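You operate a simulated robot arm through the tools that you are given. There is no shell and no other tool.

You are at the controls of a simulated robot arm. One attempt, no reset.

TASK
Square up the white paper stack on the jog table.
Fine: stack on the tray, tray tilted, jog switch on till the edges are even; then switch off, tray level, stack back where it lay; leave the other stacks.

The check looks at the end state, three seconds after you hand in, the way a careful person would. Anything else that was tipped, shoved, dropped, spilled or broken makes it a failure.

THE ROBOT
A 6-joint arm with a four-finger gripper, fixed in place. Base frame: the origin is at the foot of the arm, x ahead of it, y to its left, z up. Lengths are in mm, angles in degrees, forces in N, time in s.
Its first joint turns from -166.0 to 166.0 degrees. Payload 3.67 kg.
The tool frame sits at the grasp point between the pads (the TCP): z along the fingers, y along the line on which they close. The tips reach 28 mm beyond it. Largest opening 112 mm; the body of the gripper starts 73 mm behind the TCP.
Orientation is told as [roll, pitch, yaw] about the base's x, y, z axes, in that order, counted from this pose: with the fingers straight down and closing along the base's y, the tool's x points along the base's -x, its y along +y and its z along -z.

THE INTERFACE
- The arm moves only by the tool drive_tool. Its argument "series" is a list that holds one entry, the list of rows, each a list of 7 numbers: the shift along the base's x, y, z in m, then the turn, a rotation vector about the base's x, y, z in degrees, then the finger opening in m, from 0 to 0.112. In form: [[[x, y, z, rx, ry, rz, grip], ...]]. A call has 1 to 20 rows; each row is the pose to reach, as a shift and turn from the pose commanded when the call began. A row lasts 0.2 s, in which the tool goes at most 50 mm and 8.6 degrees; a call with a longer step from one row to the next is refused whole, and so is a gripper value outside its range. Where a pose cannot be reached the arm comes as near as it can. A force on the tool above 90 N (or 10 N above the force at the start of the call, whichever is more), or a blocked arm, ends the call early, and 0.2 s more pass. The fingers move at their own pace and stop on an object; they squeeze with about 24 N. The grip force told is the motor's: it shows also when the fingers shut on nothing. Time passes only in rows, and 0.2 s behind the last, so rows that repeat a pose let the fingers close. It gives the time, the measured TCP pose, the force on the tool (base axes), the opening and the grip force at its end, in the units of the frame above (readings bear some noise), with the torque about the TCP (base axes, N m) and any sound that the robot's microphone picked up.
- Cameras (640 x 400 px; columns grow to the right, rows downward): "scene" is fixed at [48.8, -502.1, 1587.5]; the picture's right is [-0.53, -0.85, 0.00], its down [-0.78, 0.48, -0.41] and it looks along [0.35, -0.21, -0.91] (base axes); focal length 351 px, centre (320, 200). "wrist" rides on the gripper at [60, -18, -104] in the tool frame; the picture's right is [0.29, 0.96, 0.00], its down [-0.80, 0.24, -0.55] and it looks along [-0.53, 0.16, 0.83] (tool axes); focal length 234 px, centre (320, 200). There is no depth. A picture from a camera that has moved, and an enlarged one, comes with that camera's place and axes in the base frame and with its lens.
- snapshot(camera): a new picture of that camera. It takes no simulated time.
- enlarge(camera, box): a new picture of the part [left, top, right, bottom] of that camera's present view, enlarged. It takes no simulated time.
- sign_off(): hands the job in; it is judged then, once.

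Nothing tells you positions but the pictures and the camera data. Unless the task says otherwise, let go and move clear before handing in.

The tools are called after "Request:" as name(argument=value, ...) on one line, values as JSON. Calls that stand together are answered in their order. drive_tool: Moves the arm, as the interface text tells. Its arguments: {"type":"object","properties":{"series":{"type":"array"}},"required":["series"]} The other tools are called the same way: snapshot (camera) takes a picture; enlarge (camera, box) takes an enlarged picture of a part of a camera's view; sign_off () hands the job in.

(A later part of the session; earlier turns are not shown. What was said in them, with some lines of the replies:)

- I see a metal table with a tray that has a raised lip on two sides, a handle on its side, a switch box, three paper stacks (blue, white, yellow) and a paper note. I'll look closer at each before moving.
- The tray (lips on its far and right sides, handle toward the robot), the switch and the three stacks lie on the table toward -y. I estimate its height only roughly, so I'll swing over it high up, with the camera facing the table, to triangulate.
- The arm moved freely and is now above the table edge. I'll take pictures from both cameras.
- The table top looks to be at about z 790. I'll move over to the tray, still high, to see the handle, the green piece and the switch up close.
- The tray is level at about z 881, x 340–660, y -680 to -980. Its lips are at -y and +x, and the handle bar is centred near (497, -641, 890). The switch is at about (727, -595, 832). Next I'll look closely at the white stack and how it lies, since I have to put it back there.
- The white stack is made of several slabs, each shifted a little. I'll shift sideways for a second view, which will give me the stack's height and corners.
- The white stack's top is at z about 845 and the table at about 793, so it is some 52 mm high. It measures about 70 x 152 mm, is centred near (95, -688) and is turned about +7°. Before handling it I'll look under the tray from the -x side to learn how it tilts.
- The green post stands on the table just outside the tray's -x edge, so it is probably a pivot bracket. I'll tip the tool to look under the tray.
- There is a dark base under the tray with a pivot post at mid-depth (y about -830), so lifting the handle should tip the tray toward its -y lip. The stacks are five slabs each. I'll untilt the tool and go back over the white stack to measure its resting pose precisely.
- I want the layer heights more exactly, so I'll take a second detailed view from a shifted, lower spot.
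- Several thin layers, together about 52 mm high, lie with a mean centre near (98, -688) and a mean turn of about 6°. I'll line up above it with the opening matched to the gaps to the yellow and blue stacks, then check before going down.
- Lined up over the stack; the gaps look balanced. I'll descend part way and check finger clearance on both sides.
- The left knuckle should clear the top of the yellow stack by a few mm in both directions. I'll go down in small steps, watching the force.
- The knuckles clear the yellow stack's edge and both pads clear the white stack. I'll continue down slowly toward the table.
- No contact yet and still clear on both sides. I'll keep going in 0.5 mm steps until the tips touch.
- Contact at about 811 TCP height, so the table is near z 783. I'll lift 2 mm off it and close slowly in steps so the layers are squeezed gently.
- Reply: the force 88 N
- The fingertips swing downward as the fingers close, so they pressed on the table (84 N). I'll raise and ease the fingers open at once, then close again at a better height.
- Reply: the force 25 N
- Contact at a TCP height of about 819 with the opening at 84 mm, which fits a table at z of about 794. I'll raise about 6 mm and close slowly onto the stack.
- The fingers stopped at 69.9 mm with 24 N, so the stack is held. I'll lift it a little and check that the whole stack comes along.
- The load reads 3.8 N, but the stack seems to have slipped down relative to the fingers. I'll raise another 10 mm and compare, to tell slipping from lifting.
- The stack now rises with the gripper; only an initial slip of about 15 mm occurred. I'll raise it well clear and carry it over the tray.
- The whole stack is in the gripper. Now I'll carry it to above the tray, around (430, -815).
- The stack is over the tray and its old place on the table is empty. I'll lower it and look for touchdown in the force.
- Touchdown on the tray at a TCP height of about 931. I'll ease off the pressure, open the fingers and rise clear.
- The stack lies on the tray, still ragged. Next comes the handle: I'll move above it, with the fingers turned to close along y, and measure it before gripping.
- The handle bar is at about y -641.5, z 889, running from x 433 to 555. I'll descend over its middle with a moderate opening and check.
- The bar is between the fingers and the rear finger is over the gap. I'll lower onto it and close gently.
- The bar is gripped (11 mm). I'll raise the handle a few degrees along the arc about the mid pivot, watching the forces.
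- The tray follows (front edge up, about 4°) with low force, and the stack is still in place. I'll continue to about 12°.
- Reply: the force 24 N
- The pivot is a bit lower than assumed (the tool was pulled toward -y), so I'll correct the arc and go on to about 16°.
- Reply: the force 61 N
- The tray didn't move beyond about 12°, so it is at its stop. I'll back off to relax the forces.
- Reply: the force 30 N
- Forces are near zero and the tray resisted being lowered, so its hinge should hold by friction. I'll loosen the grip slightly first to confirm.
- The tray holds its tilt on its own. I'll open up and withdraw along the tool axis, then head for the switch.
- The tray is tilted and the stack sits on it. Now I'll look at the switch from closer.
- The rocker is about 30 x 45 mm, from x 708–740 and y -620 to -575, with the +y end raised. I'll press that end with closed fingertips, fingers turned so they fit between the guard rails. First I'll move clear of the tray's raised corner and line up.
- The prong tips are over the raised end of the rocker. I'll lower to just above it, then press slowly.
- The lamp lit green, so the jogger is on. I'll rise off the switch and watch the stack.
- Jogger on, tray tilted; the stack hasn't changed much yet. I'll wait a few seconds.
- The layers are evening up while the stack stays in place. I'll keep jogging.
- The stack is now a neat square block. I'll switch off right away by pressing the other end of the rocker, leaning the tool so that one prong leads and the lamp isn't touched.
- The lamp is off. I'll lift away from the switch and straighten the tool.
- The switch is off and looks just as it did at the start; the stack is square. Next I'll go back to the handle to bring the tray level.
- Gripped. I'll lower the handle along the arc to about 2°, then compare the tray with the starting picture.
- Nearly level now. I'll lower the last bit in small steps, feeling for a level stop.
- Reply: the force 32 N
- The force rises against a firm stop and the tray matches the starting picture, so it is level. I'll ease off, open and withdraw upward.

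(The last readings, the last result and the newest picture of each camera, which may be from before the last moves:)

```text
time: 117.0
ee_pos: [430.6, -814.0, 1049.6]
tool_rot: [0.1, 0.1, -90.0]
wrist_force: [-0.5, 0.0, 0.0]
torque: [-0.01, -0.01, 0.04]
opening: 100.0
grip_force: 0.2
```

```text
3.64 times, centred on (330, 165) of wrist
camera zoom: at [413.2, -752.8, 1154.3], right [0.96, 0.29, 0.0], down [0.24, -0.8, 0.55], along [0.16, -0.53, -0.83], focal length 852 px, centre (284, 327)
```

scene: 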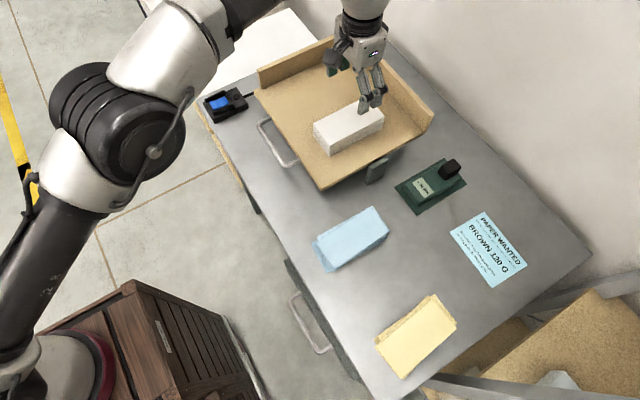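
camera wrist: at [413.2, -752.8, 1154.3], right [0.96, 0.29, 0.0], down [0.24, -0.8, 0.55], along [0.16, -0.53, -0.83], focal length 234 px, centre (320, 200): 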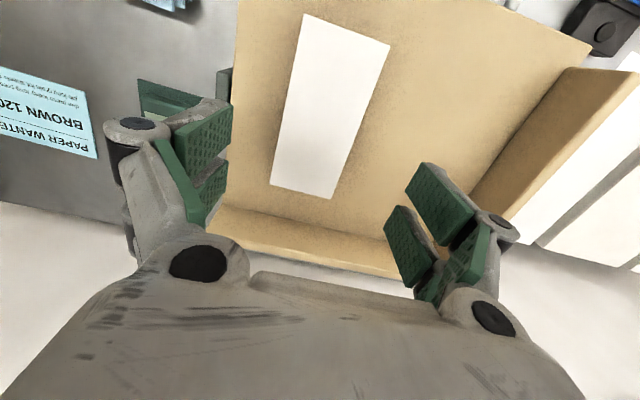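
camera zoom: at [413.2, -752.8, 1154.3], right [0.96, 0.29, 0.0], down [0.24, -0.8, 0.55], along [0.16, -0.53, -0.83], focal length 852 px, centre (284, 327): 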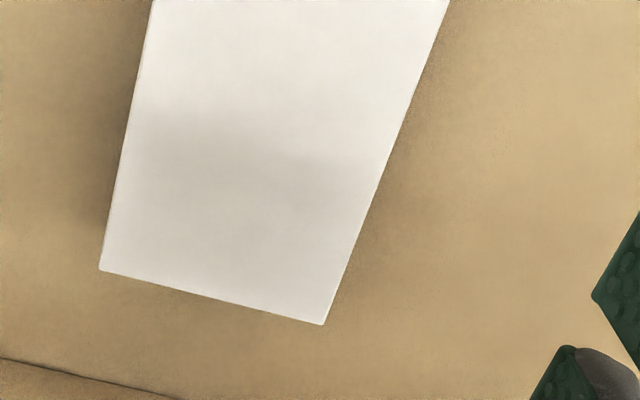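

The tray is level and the stack sits square at (431, -814), aligned with the axes, exactly where I had released it. I'll pick it up with the same relative grip as before.

Request:
drive_tool(series=[[[0, -0.0004, -0.02, 0, 0, 0, 0.1], [0, -0.0006, -0.045, 0, 0, 0, 0.098], [0, -0.0006, -0.07, 0, 0, 0, 0.096], [0, -0.0006, -0.09, 0, 0, 0, 0.096], [0, -0.0006, -0.105, 0, 0, 0, 0.096], [0, -0.0006, -0.113, 0, 0, 0, 0.096], [0, -0.0006, -0.1185, 0, 0, 0, 0.096], [0, -0.0006, -0.1185, 0, 0, 0, 0.096]]])

Request:
snapshot(camera="wrist")

Request:
enlarge(camera="scene", box=[290, 50, 410, 170])

```text
time: 118.8
ee_pos: [431.2, -814.7, 933.0]
tool_rot: [0.2, 0.1, -90.0]
wrist_force: [0.3, 0.9, -0.7]
torque: [0.02, 0.0, -0.03]
opening: 95.8
grip_force: 0.1
```

```text
taken
camera wrist: at [414.1, -753.1, 1034.9], right [0.96, 0.29, 0.0], down [0.24, -0.8, 0.55], along [0.16, -0.53, -0.83], focal length 234 px, centre (320, 200)
```

wrist: 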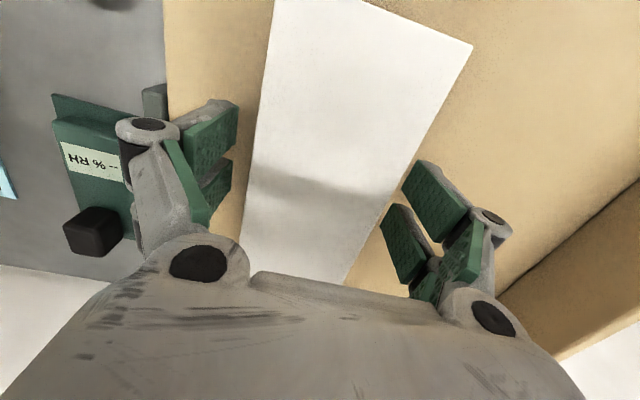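

```text
3.33 times, centred on (350, 110) of scene
camera zoom: at [48.8, -502.1, 1587.5], right [-0.53, -0.85, 0.0], down [-0.78, 0.48, -0.41], along [0.35, -0.21, -0.91], focal length 1169 px, centre (220, 500)
```

zoom: 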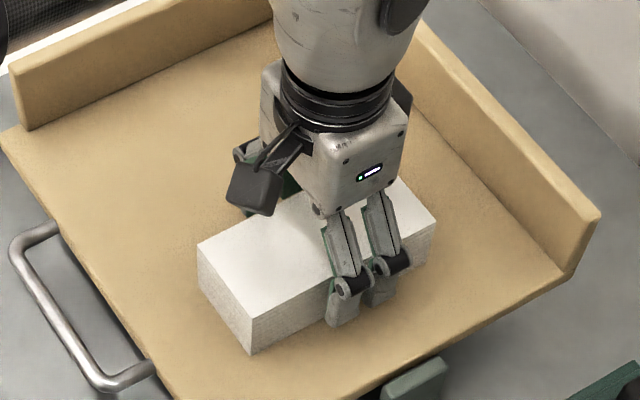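

Request:
drive_tool(series=[[[0, 0, -0.003, 0, 0, 0, 0.092], [0, 0, -0.005, 0, 0, 0, 0.088], [0, 0, -0.005, 0, 0, 0, 0.084], [0, 0, -0.005, 0, 0, 0, 0.08], [0, 0, -0.005, 0, 0, 0, 0.077], [0, 0, -0.005, 0, 0, 0, 0.074], [0, 0, -0.005, 0, 0, 0, 0.072], [0, 0, -0.005, 0, 0, 0, 0.07], [0, 0, -0.005, 0, 0, 0, 0.068], [0, 0, -0.005, 0, 0, 0, 0.066], [0, 0, -0.005, 0, 0, 0, 0.064], [0, 0, -0.005, 0, 0, 0, 0.062]]])

Request:
snapshot(camera="wrist")

```text
time: 121.4
ee_pos: [430.7, -814.8, 927.8]
tool_rot: [0.1, 0.1, -89.8]
wrist_force: [0.1, -0.9, 0.4]
torque: [0.08, -0.07, -0.04]
opening: 70.1
grip_force: 23.5
```

```text
taken
camera wrist: at [413.6, -753.3, 1031.1], right [0.96, 0.29, 0.0], down [0.24, -0.8, 0.55], along [0.16, -0.53, -0.83], focal length 234 px, centre (320, 200)
```

wrist: 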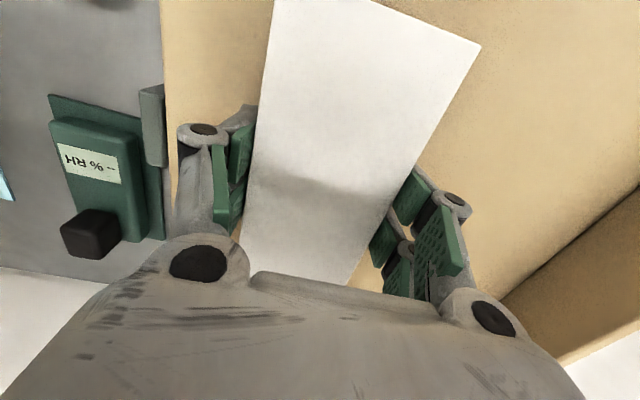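

Gripped at 70 mm. I'll lift slowly and compare for slip (the near corner sits at px (480, 43) now).

Request:
drive_tool(series=[[[0, 0, 0.002, 0, 0, 0, 0.06], [0, 0, 0.004, 0, 0, 0, 0.06], [0, 0, 0.007, 0, 0, 0, 0.06], [0, 0, 0.011, 0, 0, 0, 0.06], [0, 0, 0.015, 0, 0, 0, 0.06], [0, 0, 0.02, 0, 0, 0, 0.06], [0, 0, 0.02, 0, 0, 0, 0.06]]])

Request:
snapshot(camera="wrist")

```text
time: 123.0
ee_pos: [430.7, -815.2, 948.5]
tool_rot: [0.1, 0.1, -89.9]
wrist_force: [0.3, 0.2, -3.7]
torque: [-0.01, 0.0, 0.01]
opening: 69.8
grip_force: 23.9
```

```text
taken
camera wrist: at [413.5, -753.6, 1051.1], right [0.96, 0.29, 0.0], down [0.24, -0.8, 0.55], along [0.16, -0.53, -0.83], focal length 234 px, centre (320, 200)
```

wrist: 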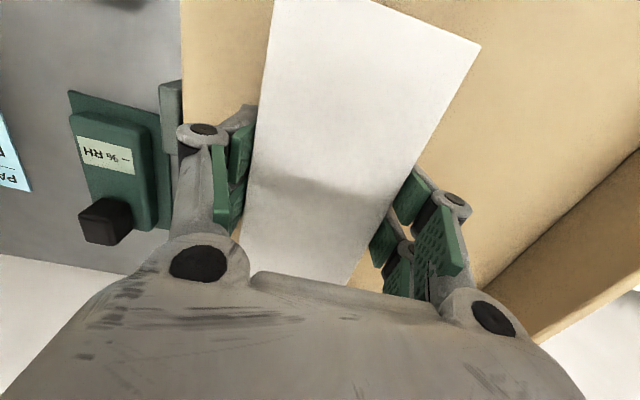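

No slip this time. I'll raise it and carry it back to its original spot at the same pose.

Request:
drive_tool(series=[[[0, 0, 0.01, 0, 0, 0, 0.06], [0, 0, 0.025, 0, 0, 0, 0.06], [0, 0, 0.037, 0, 0, 0, 0.06], [0, 0, 0.04, 0, 0, 0, 0.06]]])

Request:
drive_tool(series=[[[-0.01, 0.004, 0, 0, 0, 0, 0.06], [-0.03, 0.012, 0, 0, 0, 0.5, 0.06], [-0.055, 0.021, 0, 0, 0, 1, 0.06], [-0.083, 0.032, 0, 0, 0, 1.5, 0.06], [-0.111, 0.043, 0, 0, 0, 2, 0.06], [-0.139, 0.053, 0, 0, 0, 2.5, 0.06], [-0.167, 0.064, 0, 0, 0, 3, 0.06], [-0.195, 0.075, 0, 0, 0, 3.5, 0.06], [-0.223, 0.086, 0, 0, 0, 4, 0.06], [-0.251, 0.096, 0, 0, 0, 4.5, 0.06], [-0.279, 0.107, 0, 0, 0, 5, 0.06], [-0.304, 0.117, 0, 0, 0, 5.5, 0.06], [-0.322, 0.124, 0, 0, 0, 6, 0.06], [-0.332, 0.127, 0, 0, 0, 6, 0.06], [-0.332, 0.127, 0, 0, 0, 6, 0.06]]])

Request:
snapshot(camera="wrist")

Request:
snapshot(camera="scene")

```text
time: 124.0
ee_pos: [430.8, -814.2, 987.6]
tool_rot: [0.1, 0.0, -89.9]
wrist_force: [0.5, -1.4, -4.8]
torque: [0.01, -0.03, -0.02]
opening: 69.9
grip_force: 24.1
```

```text
time: 127.2
ee_pos: [97.7, -687.9, 985.5]
tool_rot: [0.1, 0.1, -83.8]
wrist_force: [-1.0, -0.1, -4.5]
torque: [0.0, 0.02, 0.01]
opening: 69.8
grip_force: 23.4
```

```text
taken
camera wrist: at [74.8, -630.0, 1089.8], right [0.92, 0.39, 0.0], down [0.32, -0.77, 0.55], along [0.22, -0.51, -0.83], focal length 234 px, centre (320, 200)
```

wrist: 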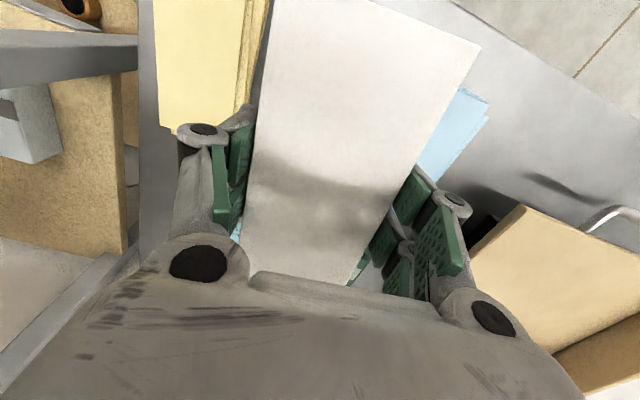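

```text
taken
```

scene: 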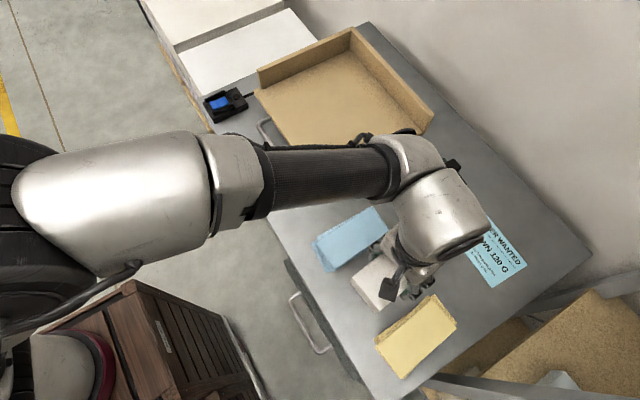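

Over the original spot. I'll descend to just above the table, checking the clearances.

Request:
drive_tool(series=[[[0, 0, -0.015, 0, 0, 0, 0.06], [0, 0, -0.035, 0, 0, 0, 0.06], [0, 0, -0.055, 0, 0, 0, 0.06], [0, 0, -0.075, 0, 0, 0, 0.06], [0, 0, -0.09, 0, 0, 0, 0.06], [0, 0, -0.1, 0, 0, 0, 0.06], [0, 0, -0.1, 0, 0, 0, 0.06]]])

Request:
enlarge(camera="scene", box=[330, 220, 450, 340])

Request:
snapshot(camera="wrist")

```text
time: 128.8
ee_pos: [100.2, -686.2, 888.5]
tool_rot: [0.1, 0.1, -83.8]
wrist_force: [-0.2, 0.7, -4.1]
torque: [0.0, 0.02, 0.0]
opening: 69.7
grip_force: 23.7
```

```text
3.33 times, centred on (390, 280) of scene
camera zoom: at [48.8, -502.1, 1587.5], right [-0.53, -0.85, 0.0], down [-0.78, 0.48, -0.41], along [0.35, -0.21, -0.91], focal length 1169 px, centre (87, -67)
```

zoom: 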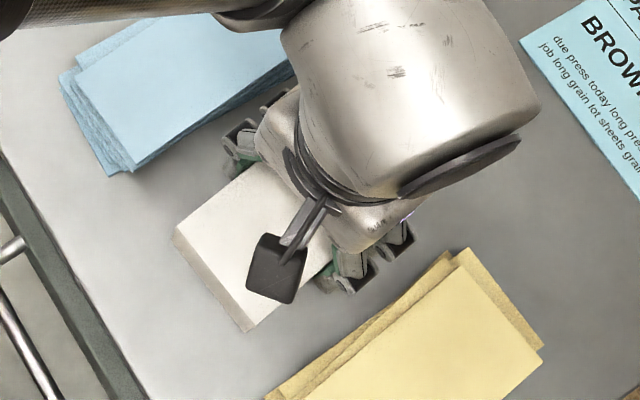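

```text
taken
camera wrist: at [75.6, -628.0, 991.2], right [0.92, 0.39, 0.0], down [0.32, -0.77, 0.55], along [0.22, -0.51, -0.83], focal length 234 px, centre (320, 200)
```

wrist: 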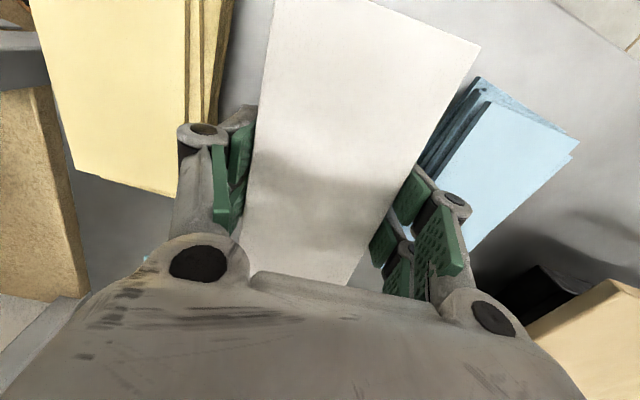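

Clearances are fine. I'll go on down and touch down gently.

Request:
drive_tool(series=[[[0, 0, -0.01, 0, 0, 0, 0.06], [0, 0, -0.02, 0, 0, 0, 0.06], [0, 0, -0.03, 0, 0, 0, 0.06], [0, 0, -0.038, 0, 0, 0, 0.06], [0, 0, -0.044, 0, 0, 0, 0.06], [0, 0, -0.046, 0, 0, 0, 0.06], [0, 0, -0.046, 0, 0, 0, 0.06]]])

Request:
drive_tool(series=[[[0, 0, -0.001, 0, 0, 0, 0.06], [0, 0, -0.002, 0, 0, 0, 0.06], [0, 0, -0.003, 0, 0, 0, 0.06], [0, 0, -0.003, 0, 0, 0, 0.06]]])

```text
time: 130.4
ee_pos: [99.3, -688.4, 839.9]
tool_rot: [0.1, 0.1, -83.8]
wrist_force: [-0.3, 0.0, -4.0]
torque: [0.0, -0.01, 0.0]
opening: 69.8
grip_force: 23.7
```

```text
time: 131.4
ee_pos: [99.3, -686.9, 839.3]
tool_rot: [0.1, 0.1, -83.9]
wrist_force: [0.3, -0.7, -2.9]
torque: [-0.07, -0.04, 0.04]
opening: 69.8
grip_force: 23.7
```

Request:
drive_tool(series=[[[0, 0, -0.0005, 0, 0, 0, 0.06], [0, 0, -0.001, 0, 0, 0, 0.06], [0, 0, -0.001, 0, 0, 0, 0.06]]])

```text
time: 132.2
ee_pos: [99.7, -688.3, 838.0]
tool_rot: [0.1, 0.0, -83.8]
wrist_force: [1.6, 1.8, 16.1]
torque: [0.23, -0.02, -0.06]
opening: 70.1
grip_force: 24.5
```

Touchdown. I'll ease off, open slowly and rise straight up.

Request:
drive_tool(series=[[[0, 0, 0.0007, 0, 0, 0, 0.062], [0, 0, 0.0007, 0, 0, 0, 0.066], [0, 0, 0.0007, 0, 0, 0, 0.07], [0, 0, 0.0007, 0, 0, 0, 0.073], [0, 0, 0.0007, 0, 0, 0, 0.077], [0, 0, 0.0007, 0, 0, 0, 0.082], [0, 0, 0.0007, 0, 0, 0, 0.086], [0, 0, 0.0007, 0, 0, 0, 0.086]]])

Request:
drive_tool(series=[[[0, 0, 0.006, 0, 0, 0, 0.086], [0, 0, 0.018, 0, 0, 0, 0.086], [0, 0, 0.038, 0, 0, 0, 0.086], [0, 0, 0.065, 0, 0, 0, 0.086], [0, 0, 0.1, 0, 0, 0, 0.086], [0, 0, 0.13, 0, 0, 0, 0.086]]])

Request:
snapshot(camera="wrist")

Request:
enlarge(camera="scene", box=[330, 220, 450, 340])

```text
time: 134.0
ee_pos: [99.4, -688.0, 838.1]
tool_rot: [0.1, 0.1, -83.9]
wrist_force: [-0.1, -0.6, 0.0]
torque: [0.04, 0.03, 0.02]
opening: 86.1
grip_force: 0.1
```

```text
time: 135.4
ee_pos: [99.8, -686.6, 968.1]
tool_rot: [0.1, 0.1, -83.9]
wrist_force: [-0.3, 0.3, -0.4]
torque: [0.04, 0.01, 0.02]
opening: 86.4
grip_force: 0.0
```

```text
taken
camera wrist: at [76.0, -627.9, 1072.4], right [0.92, 0.39, 0.0], down [0.32, -0.77, 0.55], along [0.22, -0.51, -0.83], focal length 234 px, centre (320, 200)
```

wrist: 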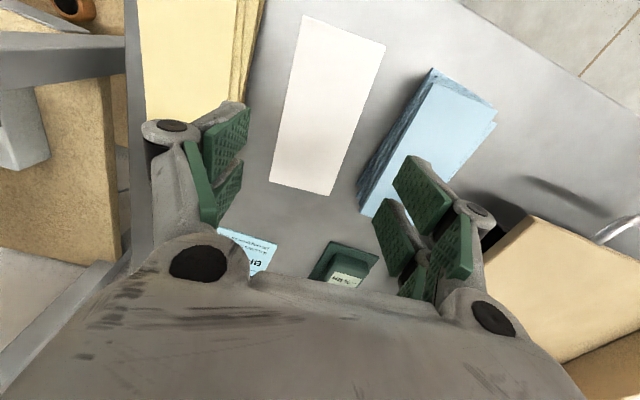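

```text
3.33 times, centred on (390, 280) of scene
camera zoom: at [48.8, -502.1, 1587.5], right [-0.53, -0.85, 0.0], down [-0.78, 0.48, -0.41], along [0.35, -0.21, -0.91], focal length 1169 px, centre (87, -67)
```

zoom: 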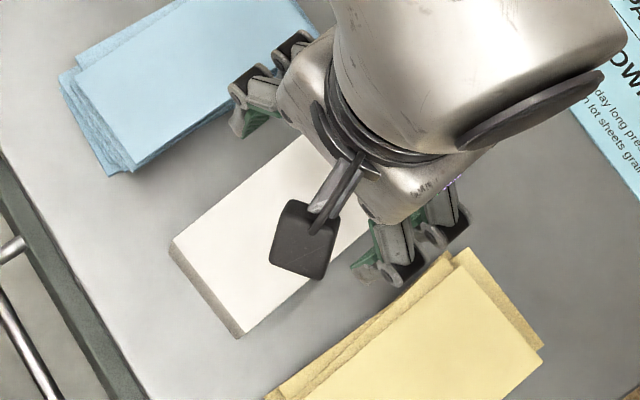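

Released. I'll move the arm well clear and inspect everything against the first pictures.

Request:
drive_tool(series=[[[0, 0.01, 0.04, 0, 0, 0, 0.09], [0.01, 0.02, 0.08, 0, 0, 0, 0.1], [0.025, 0.035, 0.11, 0, 0, 0, 0.112], [0.05, 0.055, 0.12, 0, 0, 6, 0.112], [0.08, 0.08, 0.12, 0, 0, 14, 0.112], [0.11, 0.105, 0.12, 0, 0, 22, 0.112], [0.14, 0.13, 0.12, 0, 0, 30, 0.112], [0.17, 0.155, 0.12, 0, 0, 38, 0.112], [0.2, 0.18, 0.12, 0, 0, 46, 0.112], [0.23, 0.205, 0.12, 0, 0, 54, 0.112], [0.26, 0.23, 0.12, 0, 0, 62, 0.112], [0.29, 0.255, 0.12, 0, 0, 70, 0.112], [0.32, 0.28, 0.12, 0, 0, 77, 0.112], [0.35, 0.3, 0.12, 0, 0, 82, 0.112], [0.366, 0.31, 0.12, 0, 0, 84, 0.112], [0.366, 0.31, 0.12, 0, 0, 84, 0.112]]])

Request:
snapshot(camera="scene")

Request:
enlarge(camera="scene", box=[300, 190, 480, 390])

Request:
enlarge(camera="scene", box=[240, 20, 480, 200])

Request:
enlarge(camera="scene", box=[190, 70, 310, 190])

Request:
enlarge(camera="scene", box=[335, 240, 435, 330])

```text
time: 138.8
ee_pos: [464.7, -377.5, 1087.3]
tool_rot: [0.1, 0.0, 0.0]
wrist_force: [0.0, -0.2, 0.0]
torque: [0.02, -0.04, 0.02]
opening: 112.2
grip_force: 0.0
```

```text
taken
```

scene: 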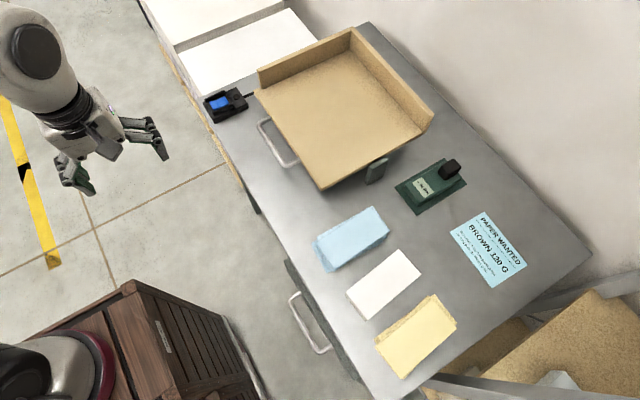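

```text
2.00 times, centred on (390, 290) of scene
camera zoom: at [48.8, -502.1, 1587.5], right [-0.53, -0.85, 0.0], down [-0.78, 0.48, -0.41], along [0.35, -0.21, -0.91], focal length 701 px, centre (180, 20)
```

zoom: 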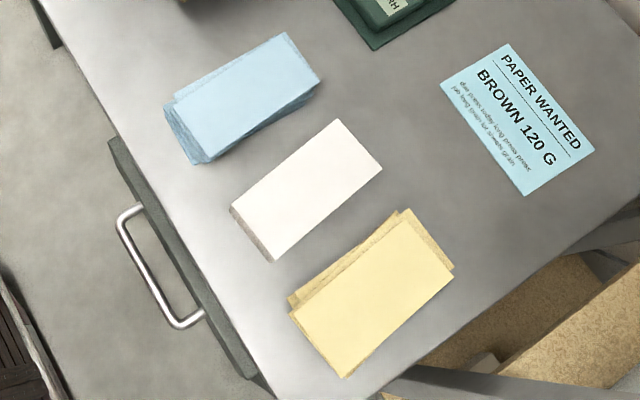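

```text
2.22 times, centred on (360, 110) of scene
camera zoom: at [48.8, -502.1, 1587.5], right [-0.53, -0.85, 0.0], down [-0.78, 0.48, -0.41], along [0.35, -0.21, -0.91], focal length 779 px, centre (231, 400)
```

zoom: 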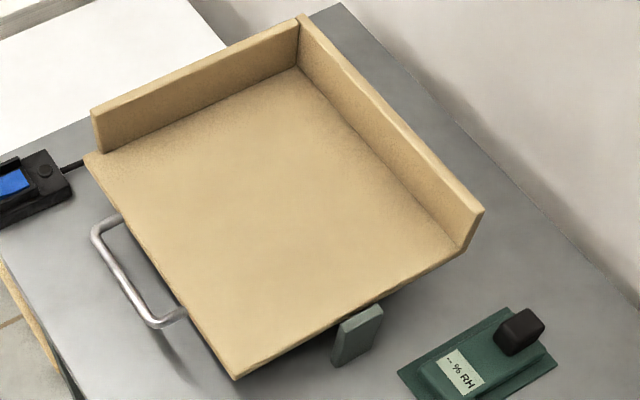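

```text
3.33 times, centred on (250, 130) of scene
camera zoom: at [48.8, -502.1, 1587.5], right [-0.53, -0.85, 0.0], down [-0.78, 0.48, -0.41], along [0.35, -0.21, -0.91], focal length 1169 px, centre (553, 433)
```

zoom: 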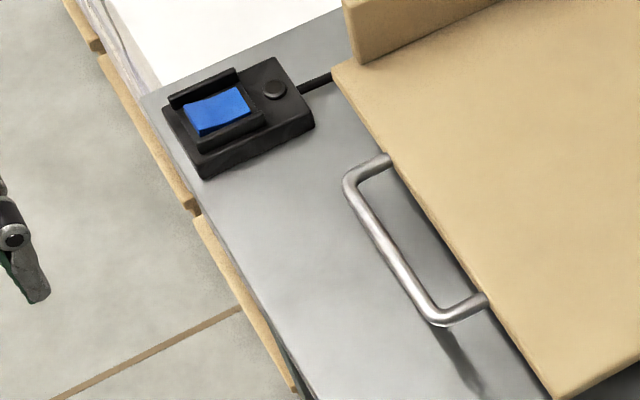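

```text
4.44 times, centred on (385, 285) of scene
camera zoom: at [48.8, -502.1, 1587.5], right [-0.53, -0.85, 0.0], down [-0.78, 0.48, -0.41], along [0.35, -0.21, -0.91], focal length 1558 px, centre (31, -178)
```

zoom: 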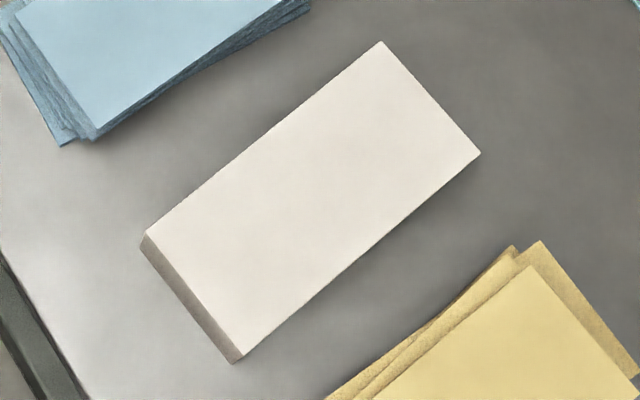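

Everything matches the starting pictures: the white stack is square and back in its place, and the tray is level. The switch is off with its lamp dark, and the blue and yellow stacks, the meter and the note are untouched. The arm is clear, so I'm handing in.

Request:
sign_off()

```text
The job is handed in.
```

The white stack is squared up and back where it lay on the table. The job is handed in.

- **Jogging:** I set the stack on the tray, tilted the tray to its stop (about 12°) and switched the jogger on. After about 7 seconds the edges were even.
- **Afterwards:** The jogger is off with its lamp dark, and the tray is level against its lower stop. The white stack sits in its original spot at its original angle, to within a millimetre or two as far as I can tell.
- **Other items:** The blue and yellow stacks, the humidity meter and the note match the starting pictures. The arm is clear of the table, back at its start position.

**Rough moments:**
- On the first attempt to grip the stack, the fingertips pressed on the table with about 84 N before I backed off.
- When I first lifted the stack, it slipped about 15 mm in the fingers.
- While tilting, I pushed the tray handle against its stop with about 58 N.

I saw no damage or shifted items from any of these.
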